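You operate a simulated robot arm through the tools that you are given. There is no shell and no other tool. Be economical: measure what you need, move in short steps, check, and stop when the job is done.

The job below is to be done with a simulated robot arm. You get a single attempt, and the scene is never put back.

TASK
Wax the middle of the white machine's cheek with the yellow cloth.
Fine: shut the wax tin again; buff the haze below off with the blue cloth; put both cloths back. Set down upright: yellow cloth, blue cloth. A coat counts when it lies all over at full strength: go over it till it gets no stronger. What is to be rubbed or washed off counts as gone when no trace of it is left.

It is judged by the outcome, as a careful person would: the job done as asked, and still so three seconds after it is handed in. It fails if anything else is knocked over, pushed out of place, dropped, spilled or broken. Flat cloth is picked up by pressing the open fingertips on it (5 to 10 N) and closing them slowly along it; thin cloth reads only 2 to 8 mm in the jaws.

THE ROBOT
A 6-joint arm with a two-finger parallel gripper on a trunk, on a base that drives. Base frame: it is fixed to the floor where the robot stands at the start and does not move with it; the origin is under the middle of the robot, x ahead of it, y to its left, z up; the surface under the hand at the start is at about z = 780. Units: mm, rad, N and s.
With the tool pointing down near the work surface it reaches from about 180 to 740 mm from the robot's upright axis, wherever it stands. Its first joint turns from -2.897 to 2.897 rad. Places, roughly: lid of the wax tin [500, 0, 800]; middle of the machine's cheek [900, 1300, 1100]; wax haze [900, 1300, 1000]; wax tin [500, 0, 800]. Payload 3.91 kg.
The tool frame sits at the grasp point between the pads (the TCP): z along the fingers, y along the line on which they close. The tips reach 30 mm beyond it. Largest opening 110 mm; finger width 20, thickness 10; the body of the gripper, 48 by 112 mm, starts 55 mm behind the TCP.
Orientation is told as [roll, pitch, yaw] about the base's x, y, z axes, in that order, counted from this pose: with the fingers straight down and closing along the base's y, the tool's x points along the base's -x, its y along +y and its z along -z.

THE INTERFACE
- The arm moves only by the tool nudge_tool. Its argument "steps" is a list of rows, each a list of 7 numbers: the closure, from 0 (fully open) to 1 (shut), then the shift along the tool's x, y, z in cm, then the turn, a rotation vector about the tool's x, y, z in rad. In form: [[hand, dx, dy, dz, ax, ay, az], ...]. A call has 1 to 10 rows; each row shifts and turns the commanded pose from where the row before left it, along the tool's axes as they then stand. Rows are played at 5 a second. More than 50 mm and 0.15 rad between two rows, or a gripper value outside its range, and nothing of the call is played. Where a pose cannot be reached the arm comes as near as it can. A force on the tool above 50 N (or 10 N above the force at the start of the call, whichever is more), or a blocked arm, ends the call early, and 0.2 s more pass. Each finger travels about 45 mm/s and halts on what it meets, pressing with about 39 N; the grip force reading is that of the motor and also rises with nothing between the fingers. The clock runs only during rows and for 0.2 s after the last one: add rows that do not move to give the fingers time. It gives the time, the measured TCP pose, the force on the tool (base axes), the opening and the grip force at its end, in the units of the frame above (readings bear some noise), with the torque about the TCP (base axes, N m) and any sound that the robot's microphone picked up, and new pictures: "views" is both (left out), scene, wrist or none.
- Cameras (640 x 400 px; columns grow to the right, rows downward): "scene" is now at [20.1, 154, 1483.9]; the picture's right is [-0.18, -0.98, 0.00], its down [-0.61, 0.11, -0.78] and it looks along [0.77, -0.14, -0.62] (base axes); focal length 265 px, centre (320, 200). "wrist" rides on the gripper at [71, 22, -107] in the tool frame; the picture's right is [-0.29, 0.96, 0.00], its down [-0.76, -0.23, -0.61] and it looks along [-0.58, -0.18, 0.79] (tool axes); focal length 243 px, centre (320, 200). There is no depth. A picture from a camera that has moved, and an enlarged one, comes with that camera's place and axes in the base frame and with its lens. The place of the scene camera against the robot may be out by one fixed shift of up to 25 mm in any direction.
- move_column(by): slides the trunk up (or, below 0, down) by that many mm; the arm and the scene camera ride with it, the base frame stays. It gives what a move gives, with no picture.
- roll_base(legs): drives the robot by 1 to 6 legs, each [ahead, left, turn to the left] in mm, mm and rad, along the robot's own axes; the way and the turn of a leg run together, so that a leg with both is an arc; at most 1500 mm and 3.142 rad a leg. The arm and the cameras ride along, it lands a little off, and it stops where it bumps. It gives what a move gives, and a new picture of the scene camera.
- pan_tilt(pan, tilt): turns the head with the scene camera to pan (to the left, within 1.501 rad either way) and tilt (down, from -0.506 to 1.204), counted from straight ahead of the robot. It gives what a move gives, and a new picture of the scene camera.
- inspect(camera, box): a new picture of the part [left, top, right, bottom] of that camera's present view, enlarged. No time passes.
- finish_job(): hands the job in; it is judged then, once.

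Work in short steps. Places have to be worked out from the pictures, the camera data and where the tool is seen: move nearer, look again, correct. Check each grasp and each placing, and mend what went wrong. You have 120 turns and 260 pictures in all, those below and enlarged ones among them. Open the gripper and draw the arm clear of the work before you hand the job in, unless the task says otherwise; then end with one line.

The tools are called after ">>>" as name(argument=value, ...) on one line, values as JSON. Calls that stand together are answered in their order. nudge_tool: Moves the arm, as the interface text tells. Its arguments: {"type":"object","properties":{"steps":{"type":"array"},"views":{"type":"string","enum":["both","scene","wrist","none"]}},"required":["steps"]} The other tools are called the same way: move_column (by) slides the trunk up or down; roll_base (legs) drives the base; pan_tilt (pan, tilt) turns the head that bears the scene camera; inspect (camera, box) takes an enlarged picture of a part of a camera's view; finish_job () hands the job in.

At the start:

```text
t: 0.0
tool_pos: [464.6, -61.5, 1107.7]
tool_rot: [0.001, 0.0, 0.0]
contact_force: [0.6, 0.6, 0.4]
wrist_torque: [-0.01, 0.03, 0.02]
finger_gap: 110.1
finger_force: 0.0
trunk travel left (down, up): [-450.0, 140.0]
robot x, y, heading: [1.9, 2.0, 0.001]
head pan, tilt: [-0.182, 0.675]
```

scene: 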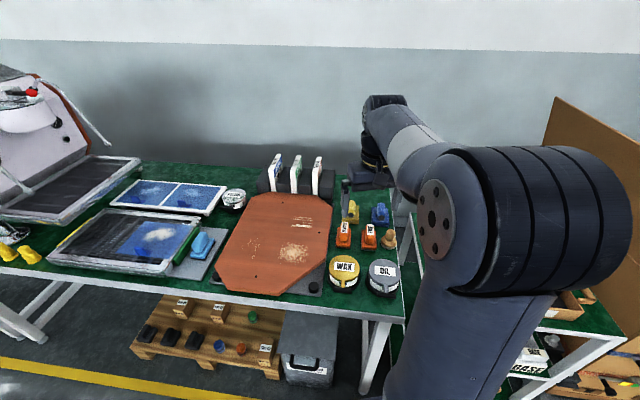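
wrist: 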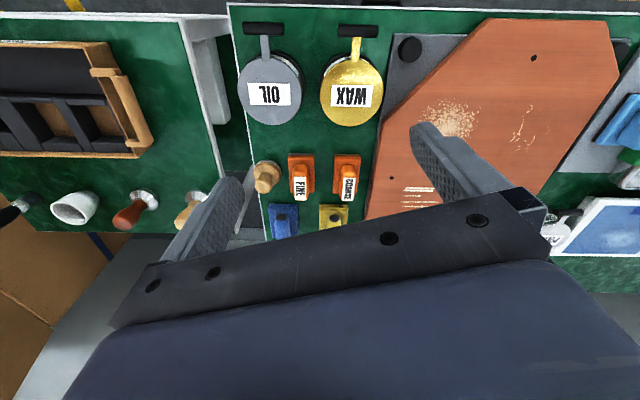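

I see the tins, the sanding blocks and the yellow and blue cloths at the wrist's view; I look closer at them and at the machine.

>>> inspect(camera="wrist", box=[220, 0, 420, 240])

>>> inspect(camera="scene", box=[300, 170, 420, 310])

>>> pan_tilt(pan=0.9, tilt=0.4)

```text
1.67 times, centred on (320, 120) of wrist
camera zoom: at [393.6, -40.1, 1214.2], right [0.29, 0.96, 0.0], down [0.76, -0.23, 0.61], along [0.58, -0.18, -0.79], focal length 404 px, centre (320, 333)
```

zoom: 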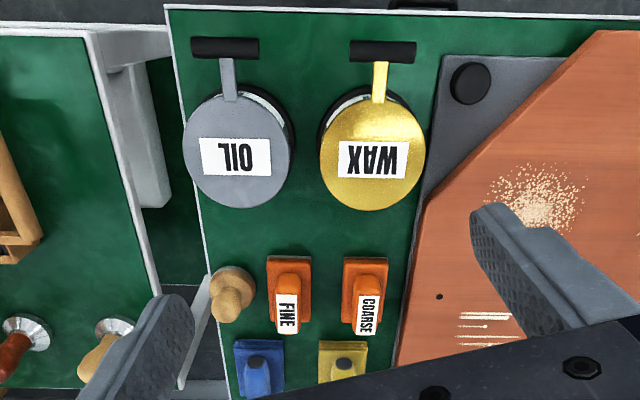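

```text
2.86 times, centred on (360, 240) of scene
camera zoom: at [20.1, 154.0, 1483.9], right [-0.18, -0.98, 0.0], down [-0.61, 0.11, -0.78], along [0.77, -0.14, -0.62], focal length 756 px, centre (206, 86)
```

zoom: 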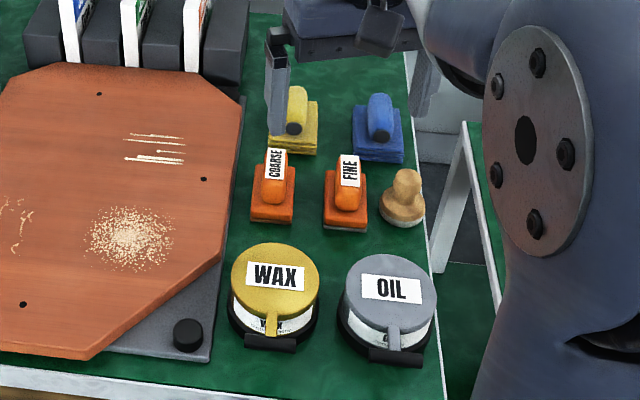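

```text
t: 1.3
tool_pos: [466.4, -62.2, 1107.4]
tool_rot: [-0.001, 0.0, 0.0]
contact_force: [-0.8, 0.4, 0.5]
wrist_torque: [0.0, 0.01, 0.01]
finger_gap: 110.1
finger_force: 0.1
trunk travel left (down, up): [-450.0, 140.0]
robot x, y, heading: [-0.5, -0.8, -0.004]
head pan, tilt: [0.901, 0.4]
camera scene: at [-6.8, 242.0, 1508.6], right [0.78, -0.62, 0.0], down [-0.24, -0.3, -0.92], along [0.57, 0.72, -0.39], focal length 265 px, centre (320, 200)
```

scene: 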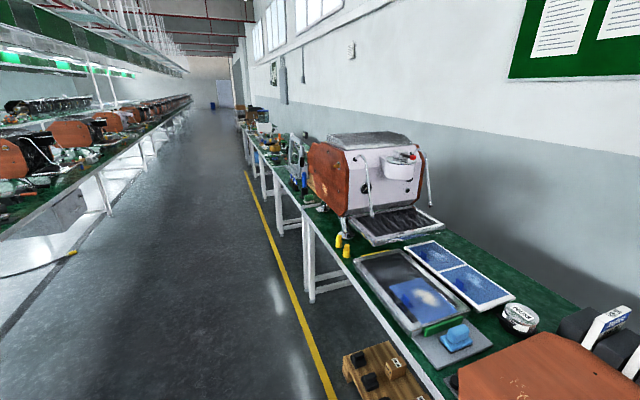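

The machine has brown cheeks; I zoom in on it.

>>> inspect(camera="scene", box=[280, 120, 450, 260])

>>> inspect(camera="scene", box=[295, 135, 360, 220])

```text
2.86 times, centred on (365, 190) of scene
camera zoom: at [-6.8, 242.0, 1508.6], right [0.78, -0.62, 0.0], down [-0.24, -0.3, -0.92], along [0.57, 0.72, -0.39], focal length 756 px, centre (191, 229)
```

zoom: 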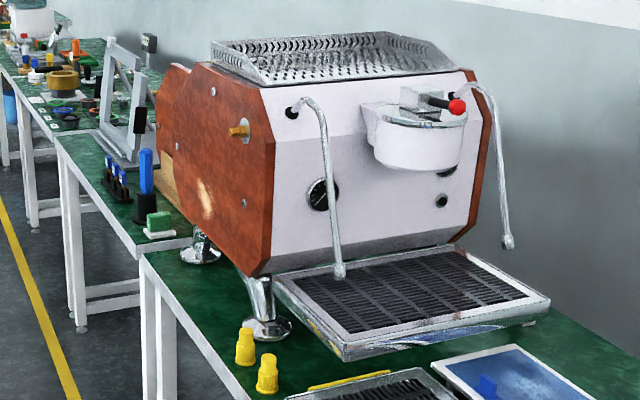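

```text
4.71 times, centred on (328, 178) of scene
camera zoom: at [-6.8, 242.0, 1508.6], right [0.78, -0.62, 0.0], down [-0.24, -0.3, -0.92], along [0.57, 0.72, -0.39], focal length 1246 px, centre (285, 306)
```

zoom: 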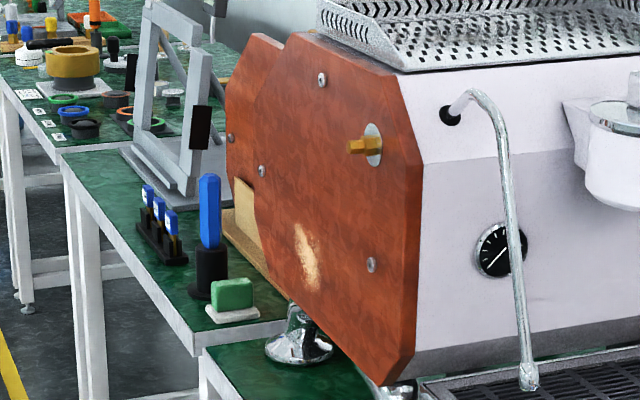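

I turn the hand a quarter (fingers closing along base x) while lowering, to look at the tin from the side.

>>> nudge_tool(steps=[[0, 0, 0, 1.2, 0, 0, -0.15], [0, 0, 0, 1.2, 0, 0, -0.15], [0, 0, 0, 1.2, 0, 0, -0.15], [0, 0, 0, 1.2, 0, 0, -0.15], [0, 0, 0, 1.2, 0, 0, -0.15], [0, 0, 0, 1.2, 0, 0, -0.15], [0, 0, 0, 1.2, 0, 0, -0.15], [0, 0, 0, 1.2, 0, 0, -0.15], [0, 0, 0, 1.2, 0, 0, -0.15], [0, 0, 0, 1.2, 0, 0, -0.15]], views="none")

>>> nudge_tool(steps=[[0, 0, 0, 0, 0, 0, -0.0708], [0, -3, 2, 0, 0, 0, 0], [0, -3.2, 2, 0, 0, 0, 0], [0, 0, 0, 0, 0, 0, 0]])

>>> pan_tilt(pan=-0.2, tilt=0.8)

```text
t: 3.5
tool_pos: [465.2, -61.7, 987.0]
tool_rot: [0.0, 0.002, 1.501]
contact_force: [0.3, -0.4, 0.1]
wrist_torque: [0.01, 0.0, 0.0]
finger_gap: 109.8
finger_force: 0.1
trunk travel left (down, up): [-450.0, 140.0]
robot x, y, heading: [-5.7, 1.8, -0.002]
head pan, tilt: [0.901, 0.4]
```

```text
t: 4.5
tool_pos: [426.7, 0.3, 987.4]
tool_rot: [0.0, 0.001, 1.567]
contact_force: [-0.1, -0.3, 0.4]
wrist_torque: [0.0, -0.04, 0.02]
finger_gap: 109.9
finger_force: 0.1
trunk travel left (down, up): [-450.0, 140.0]
robot x, y, heading: [2.2, -1.9, 0.002]
head pan, tilt: [0.901, 0.4]
camera scene: at [-7.0, 242.3, 1508.6], right [0.78, -0.62, 0.0], down [-0.24, -0.31, -0.92], along [0.57, 0.72, -0.39], focal length 265 px, centre (320, 200)
camera wrist: at [402.5, -70.7, 1094.7], right [-0.96, 0.29, 0.0], down [0.23, 0.76, 0.61], along [0.18, 0.58, -0.79], focal length 243 px, centre (320, 200)
```

scene: 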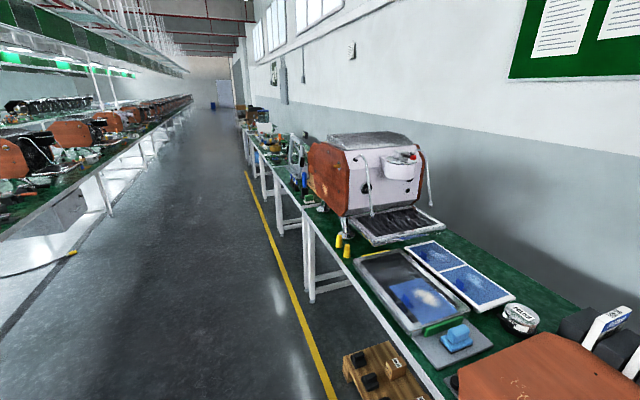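
wrist: 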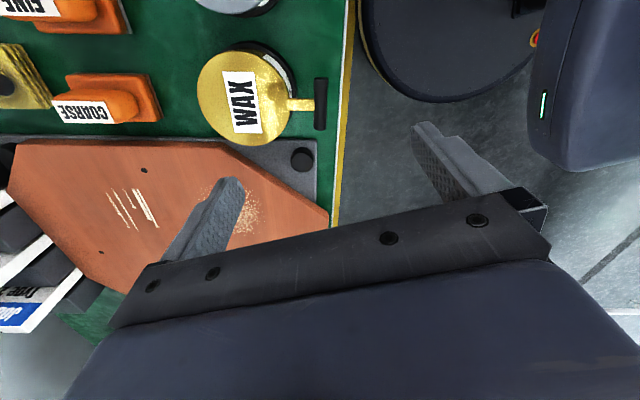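

```text
t: 5.8
tool_pos: [425.7, -1.3, 987.8]
tool_rot: [0.001, 0.0, 1.572]
contact_force: [0.5, -0.7, -0.3]
wrist_torque: [0.0, 0.03, 0.01]
finger_gap: 109.9
finger_force: 0.0
trunk travel left (down, up): [-450.0, 140.0]
robot x, y, heading: [2.2, 4.6, 0.002]
head pan, tilt: [-0.201, 0.799]
camera scene: at [14.7, 153.4, 1473.5], right [-0.2, -0.98, 0.0], down [-0.7, 0.14, -0.7], along [0.68, -0.14, -0.72], focal length 265 px, centre (320, 200)
```

scene: 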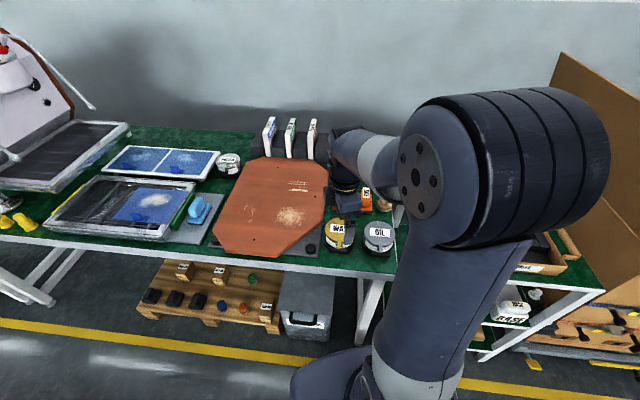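

>>> inspect(camera="wrist", box=[180, 30, 360, 150])

>>> inspect(camera="scene", box=[310, 170, 410, 270])

```text
3.33 times, centred on (270, 90) of wrist
camera zoom: at [402.8, -71.0, 1094.6], right [-0.96, 0.29, 0.0], down [0.23, 0.76, 0.61], along [0.18, 0.58, -0.79], focal length 809 px, centre (487, 567)
```

zoom: 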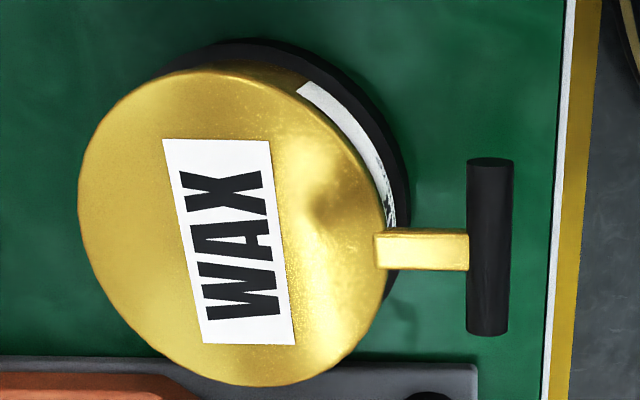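

```text
4.00 times, centred on (360, 220) of scene
camera zoom: at [14.7, 153.4, 1473.5], right [-0.2, -0.98, 0.0], down [-0.7, 0.14, -0.7], along [0.68, -0.14, -0.72], focal length 1059 px, centre (160, 120)
```

zoom: 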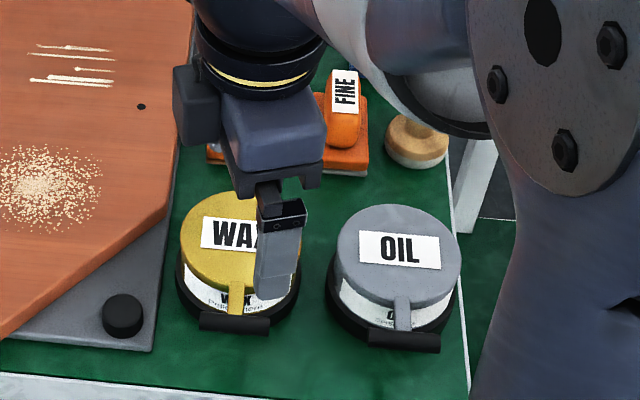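

The bar handle lies near (424, 0, 835), turned about 0.3 rad; I'll grip it by its two ends. I turn the hand to yaw −0.295 above it.

>>> nudge_tool(steps=[[0, 0, 0, 0, 0, 0, 0.15], [0, 0, 0, 0, 0, 0, 0.15], [0, 0, 0, 0, 0, 0, 0.15], [0, 0, 0, 0, 0, 0, 0.15], [0, 0, 0, 0, 0, 0, 0.15], [0, 0, 0, 0, 0, 0, 0.15], [0, 0, 0, 0, 0, 0, 0.15], [0, 0, 0, 0, 0, 0, 0.15], [0, 0, 0, 0, 0, 0, 0.15], [0, 0, 0, 0, 0, 0, 0.15]], views="none")

>>> nudge_tool(steps=[[0, 0, 0, 2, 0, 0, 0.15], [0, 0, 0, 2, 0, 0, 0.15], [0, 0, 0, 2, 0, 0, 0.065], [0, 0, 0, 0, 0, 0, 0]])

```text
t: 8.1
tool_pos: [425.6, -0.3, 986.5]
tool_rot: [0.0, 0.001, 0.067]
contact_force: [0.0, 0.3, 0.0]
wrist_torque: [0.01, 0.0, -0.02]
finger_gap: 110.3
finger_force: 0.0
trunk travel left (down, up): [-450.0, 140.0]
robot x, y, heading: [-0.8, 0.2, 0.001]
head pan, tilt: [-0.201, 0.799]
```

```text
t: 9.1
tool_pos: [425.9, 0.6, 927.0]
tool_rot: [-0.003, -0.001, -0.293]
contact_force: [-0.3, 0.0, 0.2]
wrist_torque: [0.0, 0.05, -0.01]
finger_gap: 109.7
finger_force: 0.0
trunk travel left (down, up): [-450.0, 140.0]
robot x, y, heading: [-0.0, 0.6, -0.002]
head pan, tilt: [-0.201, 0.799]
camera scene: at [14.8, 153.4, 1473.5], right [-0.2, -0.98, 0.0], down [-0.7, 0.14, -0.7], along [0.68, -0.14, -0.72], focal length 265 px, centre (320, 200)
camera wrist: at [363.1, 41.6, 1033.5], right [0.56, 0.83, 0.0], down [0.66, -0.44, 0.61], along [0.5, -0.34, -0.79], focal length 243 px, centre (320, 200)
```

scene: 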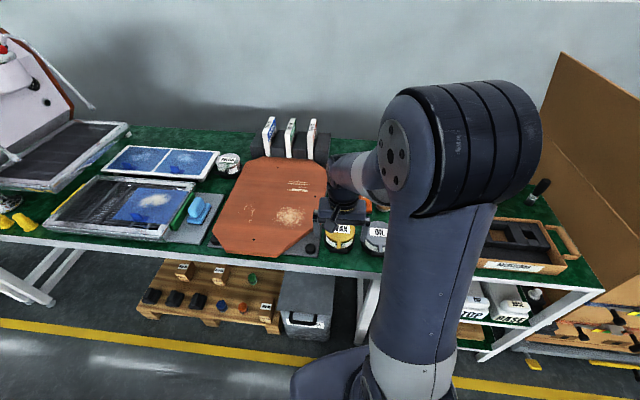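
wrist: 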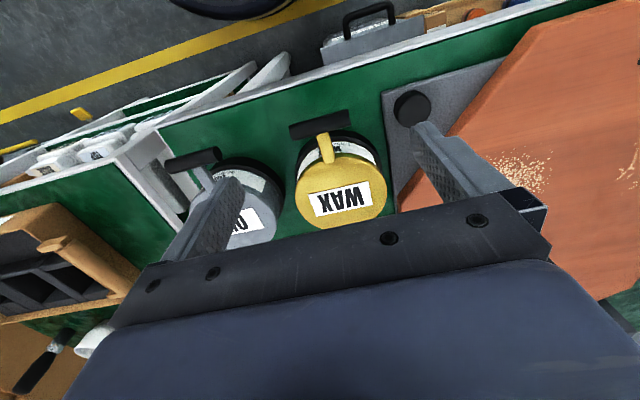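

Bar axis is (0.3, 0.95), centre ≈ (423, 0, 830), which matches. I descend to z≈845 with fingers open around its ends.

>>> nudge_tool(steps=[[0, 0.3, 0, 3, 0, 0, 0], [0, 0, 0, 3, 0, 0, 0], [0.2, 0, 0, 2.2, 0, 0, 0], [0.2, 0, 0, 0, 0, 0, 0]])

>>> inspect(camera="wrist", box=[160, 50, 540, 290])

```text
t: 10.1
tool_pos: [422.6, 1.7, 844.4]
tool_rot: [0.0, -0.002, -0.292]
contact_force: [-0.1, 0.2, 0.9]
wrist_torque: [-0.01, 0.01, -0.02]
finger_gap: 88.2
finger_force: 0.1
trunk travel left (down, up): [-450.0, 140.0]
robot x, y, heading: [-0.9, 2.0, 0.005]
head pan, tilt: [-0.201, 0.799]
camera scene: at [14.9, 153.4, 1473.5], right [-0.2, -0.98, 0.0], down [-0.7, 0.14, -0.7], along [0.68, -0.14, -0.72], focal length 265 px, centre (320, 200)
camera wrist: at [360.1, 42.5, 951.4], right [0.56, 0.83, 0.0], down [0.66, -0.44, 0.61], along [0.51, -0.34, -0.79], focal length 243 px, centre (320, 200)
```

scene: 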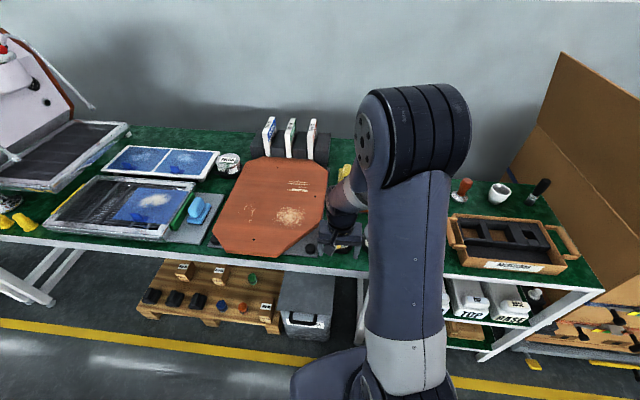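
wrist: 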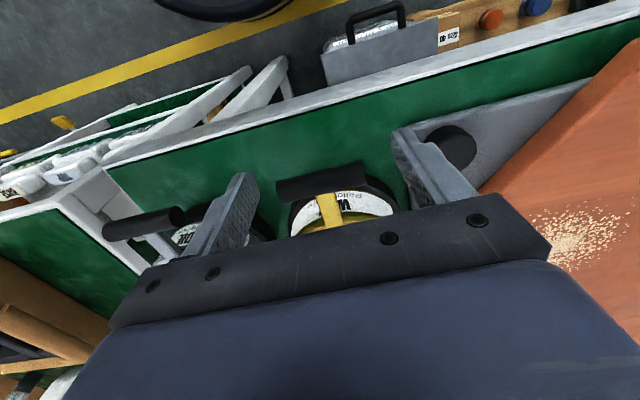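

```text
1.67 times, centred on (350, 170) of wrist
camera zoom: at [360.1, 42.5, 951.4], right [0.56, 0.83, 0.0], down [0.66, -0.44, 0.61], along [0.51, -0.34, -0.79], focal length 404 px, centre (270, 250)
```

zoom: 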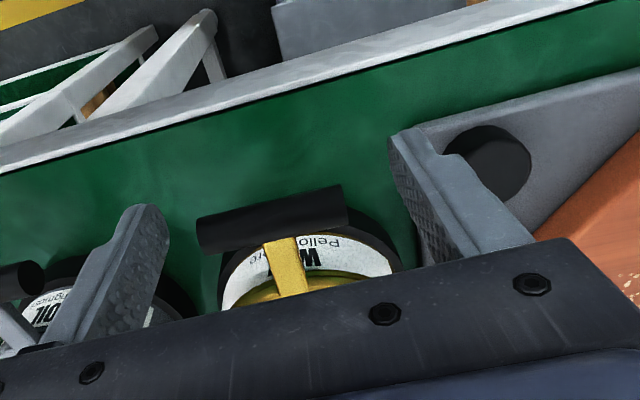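

The bar lies between the fingers; I close on its ends.

>>> nudge_tool(steps=[[0.4, 0, 0, 0.3, 0, 0, 0], [0.5, 0, 0, 0.3, 0, 0, 0], [0.6, 0, 0, 0, 0, 0, 0], [0.6, 0, 0, 0, 0, 0, 0]], views="wrist")

>>> inspect(camera="wrist", box=[160, 50, 540, 290])

```text
t: 11.1
tool_pos: [423.4, -0.2, 840.2]
tool_rot: [-0.002, -0.004, -0.293]
contact_force: [-0.3, 3.1, 17.7]
wrist_torque: [-0.08, -0.7, 0.06]
finger_gap: 63.3
finger_force: 44.9
trunk travel left (down, up): [-450.0, 140.0]
robot x, y, heading: [-3.4, 0.9, -0.0]
head pan, tilt: [-0.201, 0.799]
camera wrist: at [359.8, 42.6, 946.6], right [0.55, 0.83, 0.0], down [0.66, -0.44, 0.61], along [0.51, -0.34, -0.79], focal length 243 px, centre (320, 200)
```

wrist: 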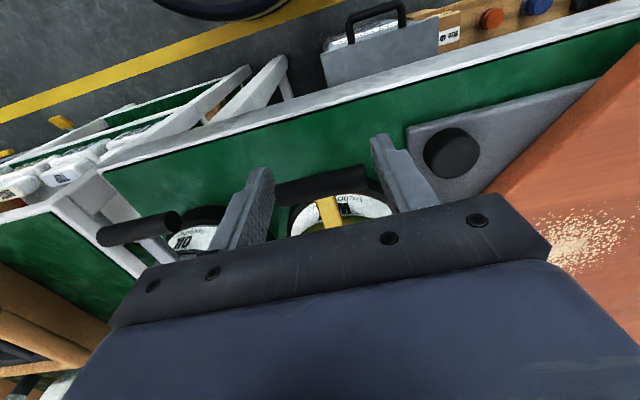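

```text
1.67 times, centred on (350, 170) of wrist
camera zoom: at [359.8, 42.6, 946.6], right [0.55, 0.83, 0.0], down [0.66, -0.44, 0.61], along [0.51, -0.34, -0.79], focal length 404 px, centre (270, 250)
```

zoom: 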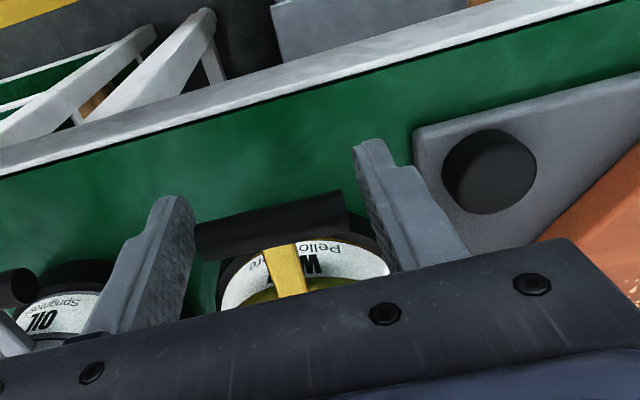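

Gripped at 63 mm. I raise it along the first part of an arc and watch the force.

>>> nudge_tool(steps=[[0.6, 0, 0, -0.5, 0, 0, 0], [0.6, -0.03, 0, -0.7, 0, 0, 0], [0.6, -0.07, 0, -0.7, 0, 0, 0], [0.6, -0.1, 0, -0.7, 0, 0, 0], [0.6, 0, 0, 0, 0, 0, 0]], views="wrist")

>>> inspect(camera="wrist", box=[160, 50, 540, 290])

```text
t: 12.2
tool_pos: [424.6, 1.1, 865.1]
tool_rot: [-0.001, 0.001, -0.294]
contact_force: [1.2, 3.7, -10.2]
wrist_torque: [0.3, 1.28, 0.04]
finger_gap: 62.9
finger_force: 44.7
trunk travel left (down, up): [-450.0, 140.0]
robot x, y, heading: [-1.9, -2.8, -0.001]
head pan, tilt: [-0.201, 0.799]
camera wrist: at [362.0, 42.0, 971.8], right [0.56, 0.83, 0.0], down [0.66, -0.44, 0.61], along [0.5, -0.34, -0.8], focal length 243 px, centre (320, 200)
```

wrist: 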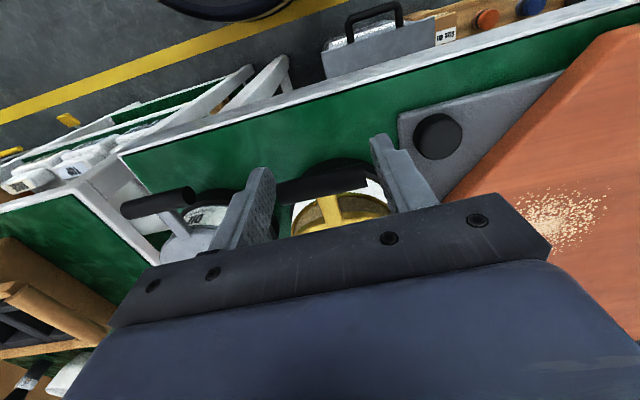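

```text
1.67 times, centred on (350, 170) of wrist
camera zoom: at [362.0, 42.0, 971.8], right [0.56, 0.83, 0.0], down [0.66, -0.44, 0.61], along [0.5, -0.34, -0.8], focal length 404 px, centre (270, 250)
```

zoom: 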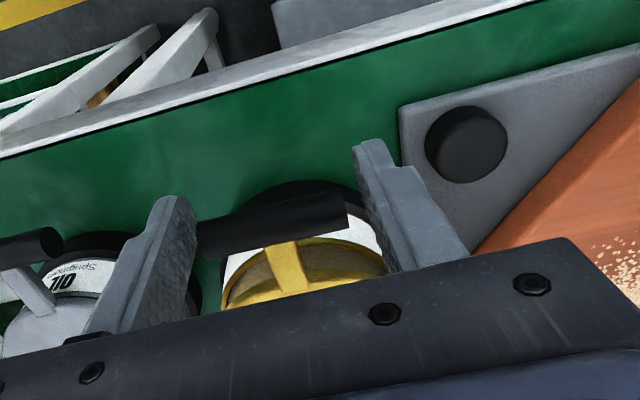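

Lid is hinged at the far side and opening. I continue the arc (R≈118) to about 1 rad.

>>> nudge_tool(steps=[[0.6, -0.3, 0, -1.0, 0, 0, 0], [0.6, -0.4, 0, -1.0, 0, 0, 0], [0.6, -0.5, 0, -1.05, 0, 0, 0], [0.6, -0.63, 0, -1.0, 0, 0, 0], [0.6, -0.7, 0, -0.92, 0, 0, 0], [0.6, -0.8, 0, -0.88, 0, 0, 0], [0.6, -0.88, 0, -0.77, 0, 0, 0], [0.6, -0.96, 0, -0.7, 0, 0, 0], [0.6, 0, 0, 0, 0, 0, 0]])

```text
t: 14.2
tool_pos: [472.8, -16.5, 939.3]
tool_rot: [0.001, -0.001, -0.295]
contact_force: [-16.1, -2.4, 4.8]
wrist_torque: [0.15, 1.11, -0.12]
finger_gap: 62.6
finger_force: 45.0
trunk travel left (down, up): [-450.0, 140.0]
robot x, y, heading: [4.1, 1.8, -0.003]
head pan, tilt: [-0.201, 0.799]
camera scene: at [12.7, 153.1, 1473.7], right [-0.2, -0.98, 0.0], down [-0.7, 0.14, -0.7], along [0.68, -0.14, -0.72], focal length 265 px, centre (320, 200)
camera wrist: at [410.2, 26.5, 1046.8], right [0.56, 0.83, 0.0], down [0.66, -0.44, 0.61], along [0.51, -0.34, -0.79], focal length 243 px, centre (320, 200)
```

scene: 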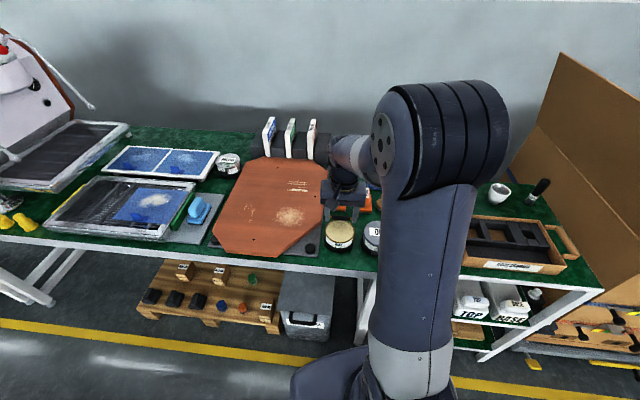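
wrist: 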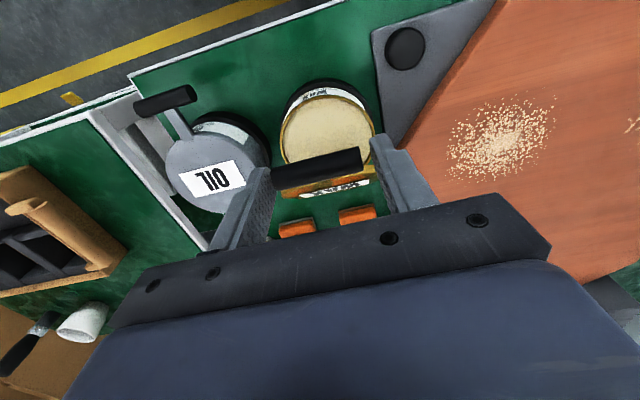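

>>> nudge_tool(steps=[[0.6, -1.1, 0, -0.75, 0, 0, 0], [0.6, -1.2, 0, -0.55, 0, 0, 0], [0.6, -1.2, 0, -0.4, 0, 0, 0], [0.6, -1.2, 0, -0.25, 0, 0, 0], [0.6, -1.0, 0, -0.1, 0, 0, 0], [0.6, -0.9, 0, -0.05, 0, 0, 0], [0.6, 0, 0, 0, 0, 0, 0]])

```text
t: 15.8
tool_pos: [537.6, -34.4, 958.5]
tool_rot: [-0.001, 0.002, -0.292]
contact_force: [-0.1, -0.4, -0.1]
wrist_torque: [-0.01, 0.02, 0.0]
finger_gap: 44.0
finger_force: 0.1
trunk travel left (down, up): [-450.0, 140.0]
robot x, y, heading: [0.3, -1.1, -0.0]
head pan, tilt: [-0.201, 0.799]
camera scene: at [14.8, 153.4, 1473.5], right [-0.2, -0.98, 0.0], down [-0.7, 0.14, -0.7], along [0.68, -0.14, -0.72], focal length 265 px, centre (320, 200)
camera wrist: at [474.6, 7.7, 1066.1], right [0.56, 0.83, 0.0], down [0.66, -0.44, 0.61], along [0.51, -0.34, -0.79], focal length 243 px, centre (320, 200)
```

scene: 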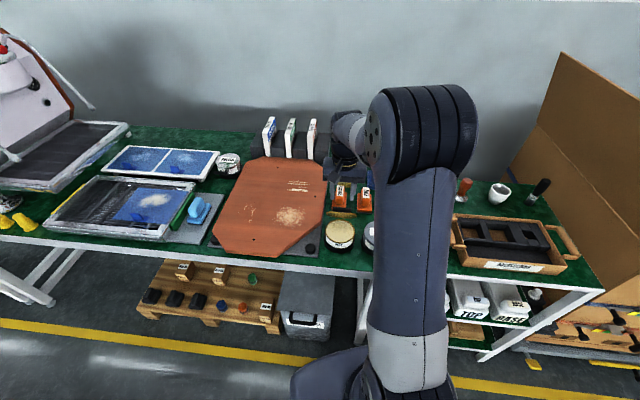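
wrist: 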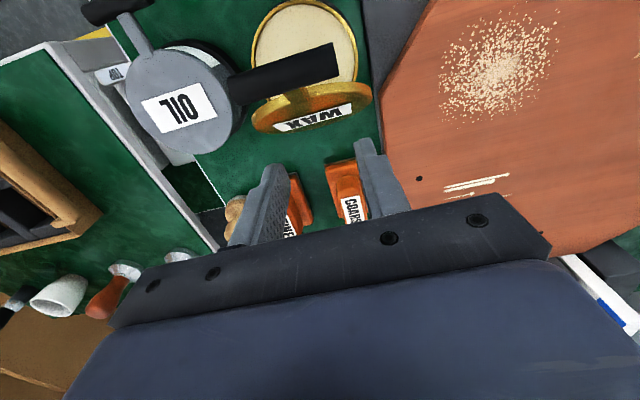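

The bar slipped out, the lid seems to stand open. I look closer.

>>> inspect(camera="scene", box=[290, 140, 410, 280])

>>> inspect(camera="wrist", box=[180, 0, 420, 200])

```text
2.86 times, centred on (350, 210) of scene
camera zoom: at [14.8, 153.4, 1473.5], right [-0.2, -0.98, 0.0], down [-0.7, 0.14, -0.7], along [0.68, -0.14, -0.72], focal length 756 px, centre (234, 171)
```

zoom: 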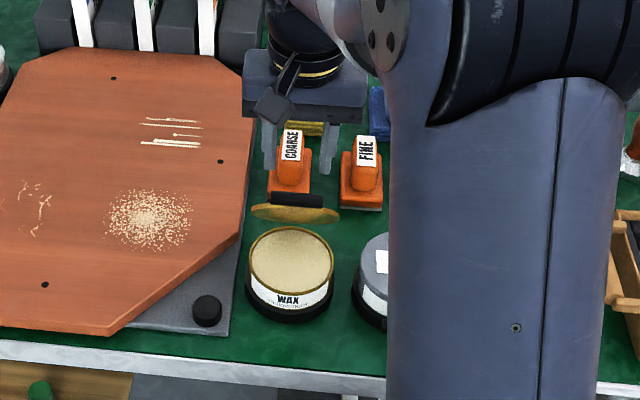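

```text
2.00 times, centred on (300, 100) of wrist
camera zoom: at [474.6, 7.7, 1066.1], right [0.56, 0.83, 0.0], down [0.66, -0.44, 0.61], along [0.51, -0.34, -0.79], focal length 485 px, centre (360, 400)
```

zoom: 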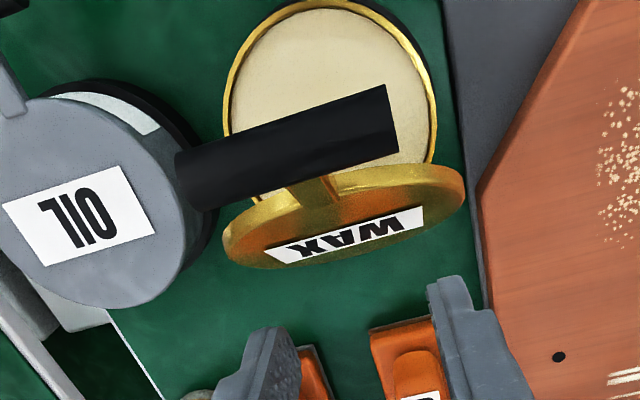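

The lid stands at only ~65°, its bar over the tin. I'll go up, back, and push the bar further back with closed fingers.

>>> nudge_tool(steps=[[0.6, 0, 0, -3, 0, 0, 0], [0.8, 0, 0, -3, 0, 0, 0], [1, 4, 0, 0, 0, 0, 0], [1, 4, 0, 0, 0, 0, 0], [1, 3.5, 0, 0, 0, 0, 0], [1, 0, 0, 4, 0, 0, 0], [1, 0, 0, 4, 0, 0, 0], [1, 0, 0, 0, 0, 0, 0]])

>>> inspect(camera="wrist", box=[220, 60, 460, 260])

```text
t: 17.6
tool_pos: [426.3, -0.2, 939.7]
tool_rot: [0.0, 0.0, -0.293]
contact_force: [0.6, -0.1, 0.2]
wrist_torque: [0.0, 0.0, -0.02]
finger_gap: 0.0
finger_force: 37.3
trunk travel left (down, up): [-450.0, 140.0]
robot x, y, heading: [0.5, 0.2, 0.0]
head pan, tilt: [-0.201, 0.799]
camera scene: at [14.9, 153.4, 1473.5], right [-0.2, -0.98, 0.0], down [-0.7, 0.14, -0.7], along [0.68, -0.14, -0.72], focal length 265 px, centre (320, 200)
camera wrist: at [363.7, 41.1, 1045.3], right [0.56, 0.83, 0.0], down [0.66, -0.44, 0.61], along [0.51, -0.34, -0.79], focal length 243 px, centre (320, 200)
```

scene: 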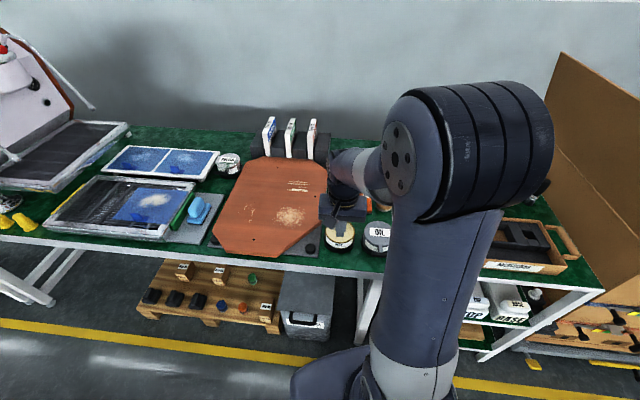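
wrist: 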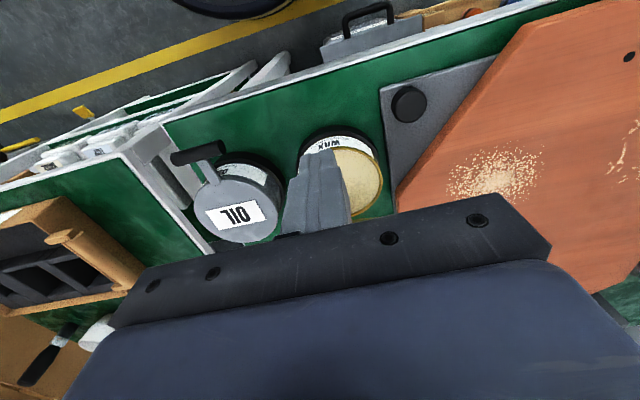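

```text
2.00 times, centred on (340, 160) of wrist
camera zoom: at [363.7, 41.1, 1045.3], right [0.56, 0.83, 0.0], down [0.66, -0.44, 0.61], along [0.51, -0.34, -0.79], focal length 485 px, centre (280, 280)
```

zoom: 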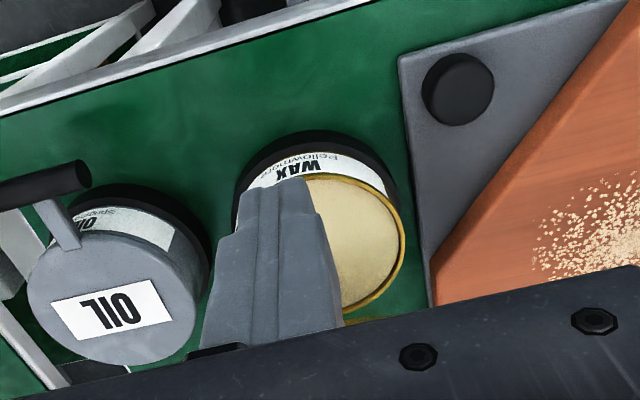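

>>> nudge_tool(steps=[[1, -1.5, 0, 0, 0, 0, 0], [1, -1.5, 0, 0, 0, 0, 0], [1, -1, 0, 0, 0, 0, 0], [1, -1, 0, 0, 0, 0, 0], [1, -1, 0, 0, 0, 0, 0], [1, -1, 0, 0, 0, 0, 0], [1, -1, 0, 0, 0, 0, 0], [1, -1, 0, 0, 0, 0, 0], [1, -0.5, 0, 0, 0, 0, 0]])

>>> inspect(camera="scene", box=[290, 140, 410, 280])

```text
t: 19.6
tool_pos: [518.1, -29.2, 938.6]
tool_rot: [-0.001, 0.0, -0.295]
contact_force: [-0.7, -0.4, 0.2]
wrist_torque: [-0.02, -0.01, 0.01]
finger_gap: 0.2
finger_force: 37.8
trunk travel left (down, up): [-450.0, 140.0]
robot x, y, heading: [-0.0, -1.8, -0.002]
head pan, tilt: [-0.201, 0.799]
camera scene: at [14.8, 153.4, 1473.5], right [-0.2, -0.98, 0.0], down [-0.7, 0.14, -0.7], along [0.68, -0.14, -0.72], focal length 265 px, centre (320, 200)
camera wrist: at [455.6, 13.5, 1046.1], right [0.56, 0.83, 0.0], down [0.66, -0.44, 0.61], along [0.51, -0.34, -0.79], focal length 243 px, centre (320, 200)
```

scene: 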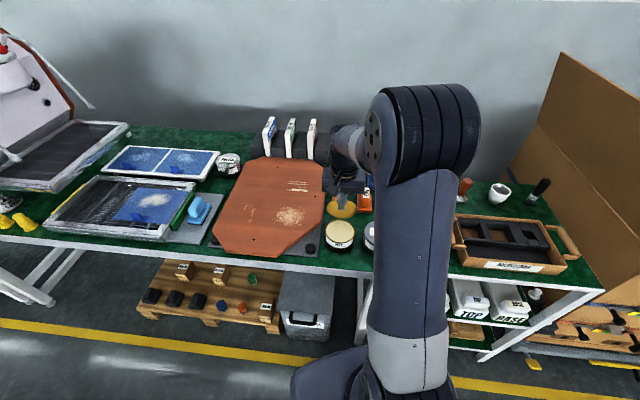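
wrist: 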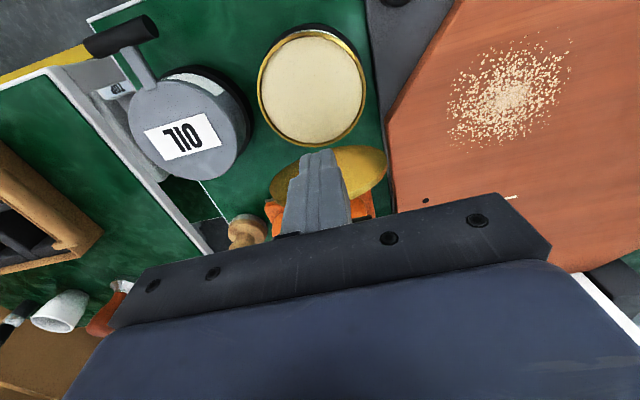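

```text
2.86 times, centred on (350, 210) of scene
camera zoom: at [14.8, 153.4, 1473.5], right [-0.2, -0.98, 0.0], down [-0.7, 0.14, -0.7], along [0.68, -0.14, -0.72], focal length 756 px, centre (234, 171)
```

zoom: 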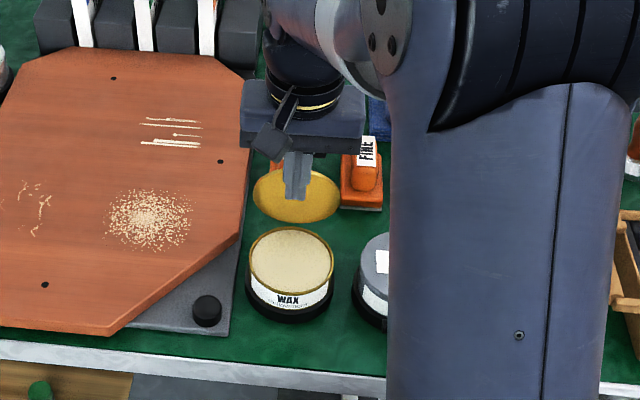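

The lid now stands fully open. I raise the hand and move back to view the cloths.

>>> nudge_tool(steps=[[1, 1, 0, -1, 0, 0, 0], [0.7, 0, 0, -5, 0, 0, 0], [0.3, 0, 0, -5, 0, 0, 0], [0, 0, 0, 0, 0, 0, 0.15], [0, 0, 0, 0, 0, 0, 0.15], [0, 0, 0, 0, 0, 0, 0]])

>>> inspect(camera="wrist", box=[200, 0, 440, 220])

>>> inspect(camera="scene", box=[290, 140, 410, 280])

```text
t: 21.1
tool_pos: [508.8, -25.5, 1048.9]
tool_rot: [0.001, 0.001, -0.596]
contact_force: [-0.6, -0.1, -0.4]
wrist_torque: [0.04, -0.01, 0.02]
finger_gap: 102.2
finger_force: 0.0
trunk travel left (down, up): [-450.0, 140.0]
robot x, y, heading: [-3.2, 0.5, -0.001]
head pan, tilt: [-0.201, 0.799]
camera scene: at [14.7, 153.4, 1473.5], right [-0.2, -0.98, 0.0], down [-0.7, 0.14, -0.7], along [0.68, -0.14, -0.72], focal length 265 px, centre (320, 200)
camera wrist: at [460.7, 32.6, 1157.1], right [0.78, 0.63, 0.0], down [0.5, -0.62, 0.61], along [0.38, -0.47, -0.79], focal length 243 px, centre (320, 200)
```

scene: 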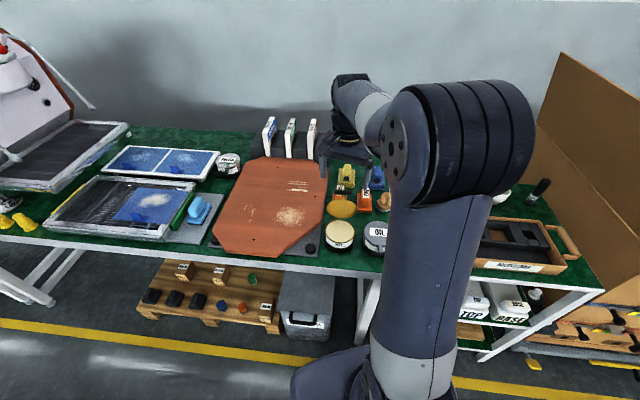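
wrist: 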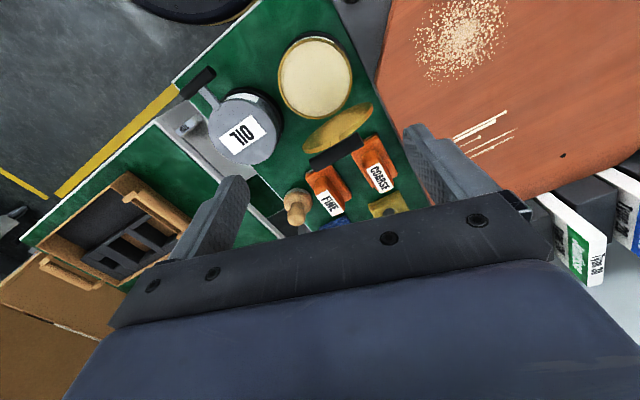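

```text
1.82 times, centred on (320, 110) of wrist
camera zoom: at [460.7, 32.6, 1157.1], right [0.78, 0.63, 0.0], down [0.5, -0.62, 0.61], along [0.38, -0.47, -0.79], focal length 441 px, centre (320, 364)
```

zoom: 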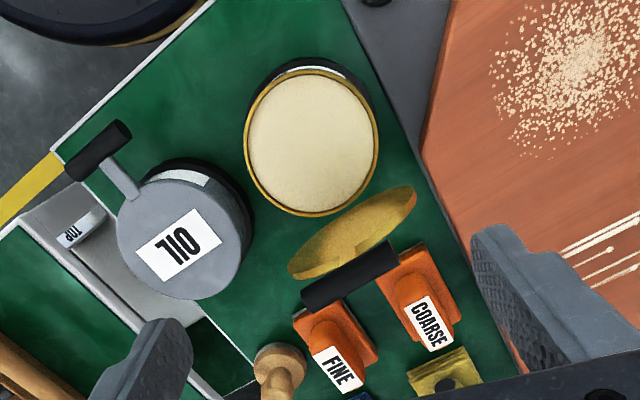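

```text
2.86 times, centred on (350, 210) of scene
camera zoom: at [14.7, 153.4, 1473.5], right [-0.2, -0.98, 0.0], down [-0.7, 0.14, -0.7], along [0.68, -0.14, -0.72], focal length 756 px, centre (234, 171)
```

zoom: 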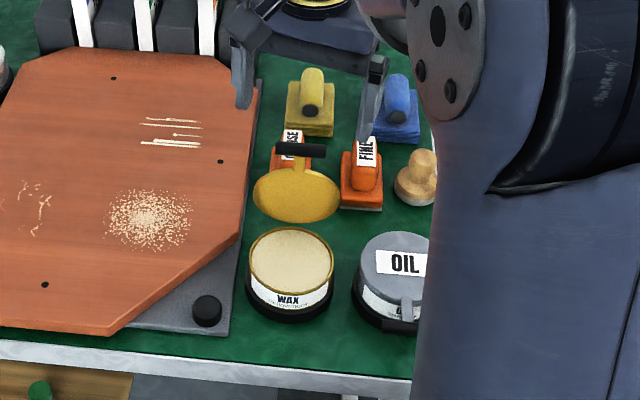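

The table is turned by about −0.295 rad. The cloths lie ~760 mm off, so I must drive nearer; I look down at the base and the gap to the table.

>>> pan_tilt(pan=0.0, tilt=1.2)

>>> pan_tilt(pan=0.9, tilt=0.9)

```text
t: 21.9
tool_pos: [507.8, -25.5, 1050.0]
tool_rot: [0.001, -0.001, -0.594]
contact_force: [-0.6, -0.6, 0.2]
wrist_torque: [-0.02, -0.01, 0.01]
finger_gap: 110.0
finger_force: 0.2
trunk travel left (down, up): [-450.0, 140.0]
robot x, y, heading: [-3.7, -1.4, -0.002]
head pan, tilt: [0.0, 1.201]
camera scene: at [-8.4, 169.4, 1445.8], right [0.0, -1.0, 0.0], down [-0.93, 0.0, -0.36], along [0.36, 0.0, -0.93], focal length 265 px, centre (320, 200)
```

scene: 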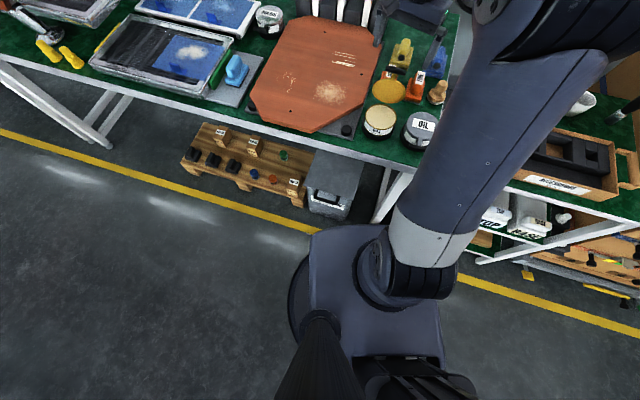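

```text
t: 23.1
tool_pos: [508.7, -24.8, 1049.7]
tool_rot: [0.002, 0.0, -0.594]
contact_force: [0.7, -0.5, -0.3]
wrist_torque: [0.0, 0.02, 0.0]
finger_gap: 110.0
finger_force: 0.1
trunk travel left (down, up): [-450.0, 140.0]
robot x, y, heading: [3.0, -0.9, -0.0]
head pan, tilt: [0.901, 0.901]
camera scene: at [-17.4, 228.6, 1465.6], right [0.78, -0.62, 0.0], down [-0.49, -0.61, -0.62], along [0.39, 0.49, -0.78], focal length 265 px, centre (320, 200)
```

scene: 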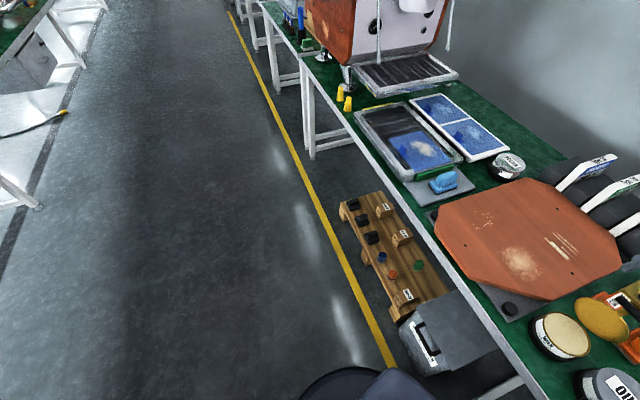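

I judge the base front ~80–100 mm clear of the grey box below the table; I drive only 50 mm ahead and look.

>>> roll_base(legs=[[50, 0, 0]])

>>> pan_tilt(pan=0.0, tilt=1.1)

>>> inspect(camera="scene", box=[340, 0, 480, 160])

```text
t: 24.0
tool_pos: [559.1, -25.9, 1050.1]
tool_rot: [0.001, -0.002, -0.594]
contact_force: [-0.8, 0.1, 0.4]
wrist_torque: [0.0, 0.01, 0.0]
finger_gap: 110.1
finger_force: 0.1
trunk travel left (down, up): [-450.0, 140.0]
robot x, y, heading: [52.2, 3.5, 0.001]
head pan, tilt: [0.901, 0.901]
camera scene: at [33.0, 228.6, 1465.6], right [0.78, -0.62, 0.0], down [-0.49, -0.61, -0.62], along [0.39, 0.49, -0.78], focal length 265 px, centre (320, 200)
```

scene: 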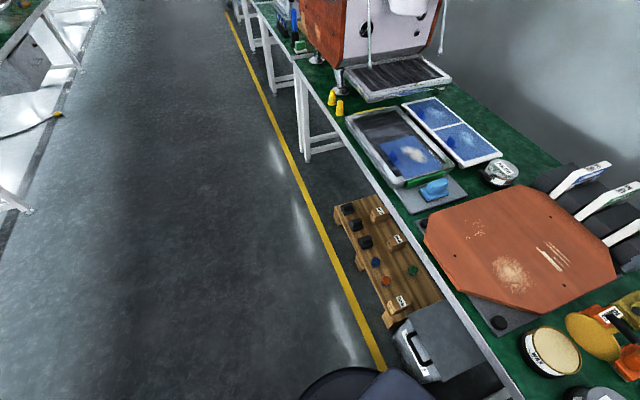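

```text
t: 25.2
tool_pos: [559.2, -25.6, 1050.1]
tool_rot: [0.0, 0.001, -0.593]
contact_force: [0.7, -0.1, 0.2]
wrist_torque: [0.0, 0.03, -0.02]
finger_gap: 110.1
finger_force: 0.2
trunk travel left (down, up): [-450.0, 140.0]
robot x, y, heading: [53.3, -1.6, -0.005]
head pan, tilt: [0.0, 1.1]
camera scene: at [49.0, 169.5, 1451.8], right [0.0, -1.0, 0.0], down [-0.89, 0.0, -0.45], along [0.45, 0.0, -0.89], focal length 265 px, centre (320, 200)
```

scene: 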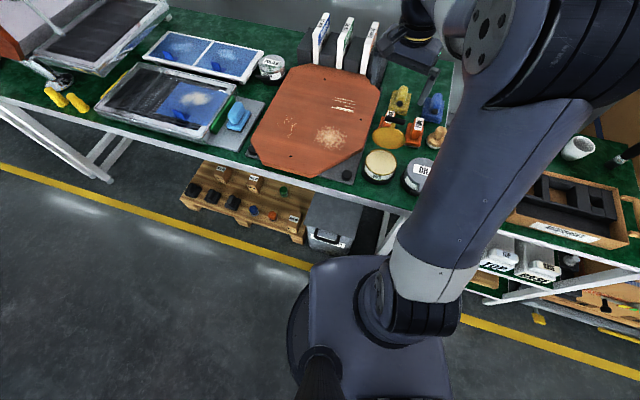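

```text
2.50 times, centred on (410, 80) of scene
camera zoom: at [49.0, 169.5, 1451.8], right [0.0, -1.0, 0.0], down [-0.89, 0.0, -0.45], along [0.45, 0.0, -0.89], focal length 662 px, centre (95, 500)
```

zoom: 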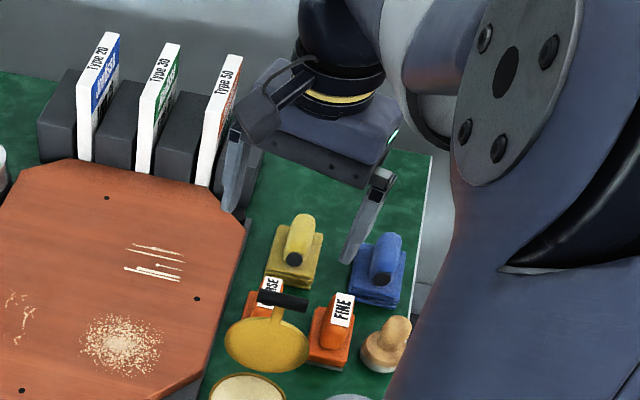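

I turn the hand back to −0.295 and move it toward the yellow cloth for a measured view.

>>> nudge_tool(steps=[[0, 0, 0, 0, 0, 0, -0.15], [0, 0, 0, 0, 0, 0, -0.15], [0, -4, -1, 0, 0, 0, 0], [0, -4, -1.2, 0, 0, 0, 0], [0, -3.5, -1, 0, 0, 0, 0], [0, 0, 0, 0, 0, 0, 0]], views="wrist")

>>> inspect(camera="wrist", box=[200, 60, 440, 260])

```text
t: 26.6
tool_pos: [658.8, -90.2, 1049.6]
tool_rot: [0.001, 0.001, -0.294]
contact_force: [0.4, 0.3, -0.3]
wrist_torque: [-0.03, 0.03, 0.02]
finger_gap: 110.1
finger_force: 0.0
trunk travel left (down, up): [-450.0, 140.0]
robot x, y, heading: [51.2, -0.1, 0.001]
head pan, tilt: [0.0, 1.1]
camera wrist: at [596.4, -48.5, 1156.1], right [0.56, 0.83, 0.0], down [0.66, -0.44, 0.61], along [0.51, -0.34, -0.79], focal length 243 px, centre (320, 200)
```

wrist: 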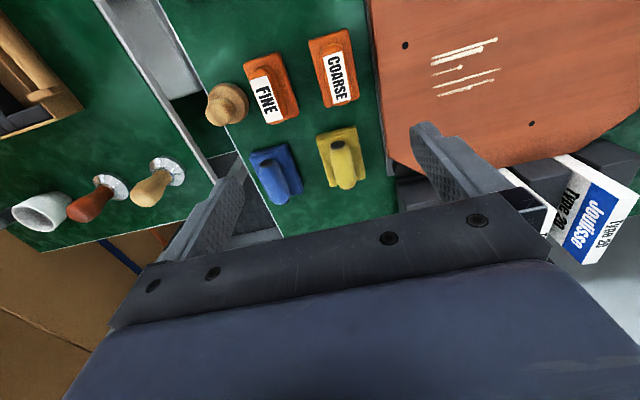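

```text
2.00 times, centred on (320, 160) of wrist
camera zoom: at [596.4, -48.5, 1156.1], right [0.56, 0.83, 0.0], down [0.66, -0.44, 0.61], along [0.51, -0.34, -0.79], focal length 485 px, centre (320, 280)
```

zoom: 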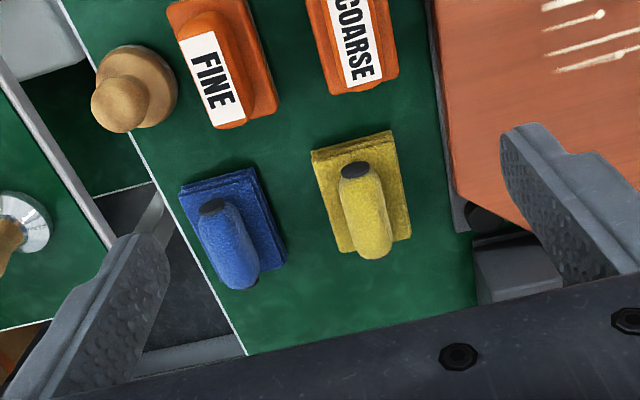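

Yellow handle centre ≈ (773, −127), running along the table's depth; I drive 35 mm more ahead and bring the hand above it.

>>> roll_base(legs=[[35, 0, 0]])

>>> nudge_tool(steps=[[0, -4.3, -0.6, 3, 0, 0, 0], [0, -4.3, -0.6, 4, 0, 0, 0], [0, 0, 0, 4, 0, 0, 0], [0, 0, 0, 0, 0, 0, 0]], views="both")

>>> inspect(camera="wrist", box=[200, 60, 440, 260])

```text
t: 27.5
tool_pos: [695.0, -90.6, 1049.5]
tool_rot: [0.001, 0.001, -0.297]
contact_force: [0.7, 0.0, 0.2]
wrist_torque: [0.01, 0.0, -0.02]
finger_gap: 109.8
finger_force: 0.1
trunk travel left (down, up): [-450.0, 140.0]
robot x, y, heading: [84.4, 1.1, 0.001]
head pan, tilt: [0.0, 1.1]
camera scene: at [84.4, 169.4, 1451.8], right [0.0, -1.0, 0.0], down [-0.89, 0.0, -0.45], along [0.45, 0.0, -0.89], focal length 265 px, centre (320, 200)
```

scene: 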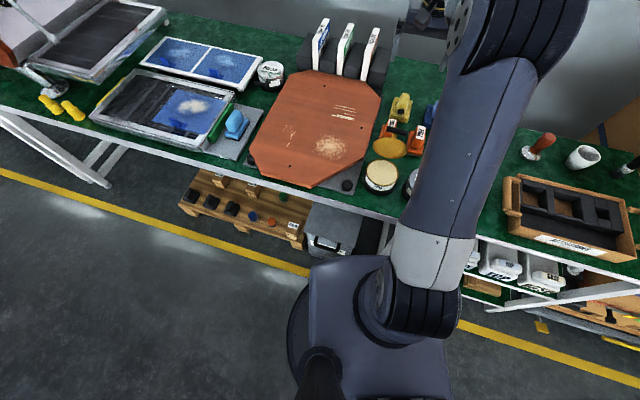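

```text
refused: row 1 steps farther than a row can; nothing moved
```

```text
2.00 times, centred on (320, 160) of wrist
camera zoom: at [631.3, -48.1, 1156.0], right [0.56, 0.83, 0.0], down [0.66, -0.44, 0.61], along [0.51, -0.34, -0.79], focal length 485 px, centre (320, 280)
```

zoom: 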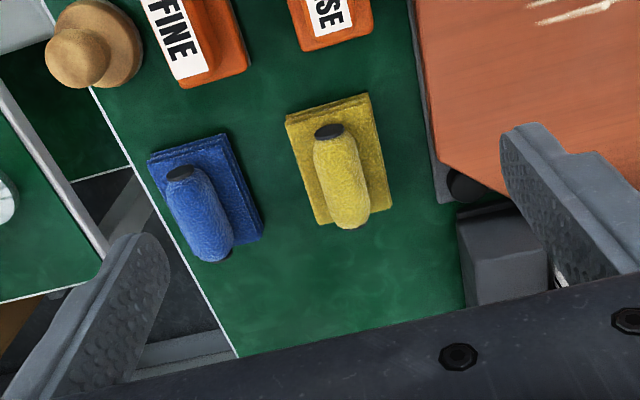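

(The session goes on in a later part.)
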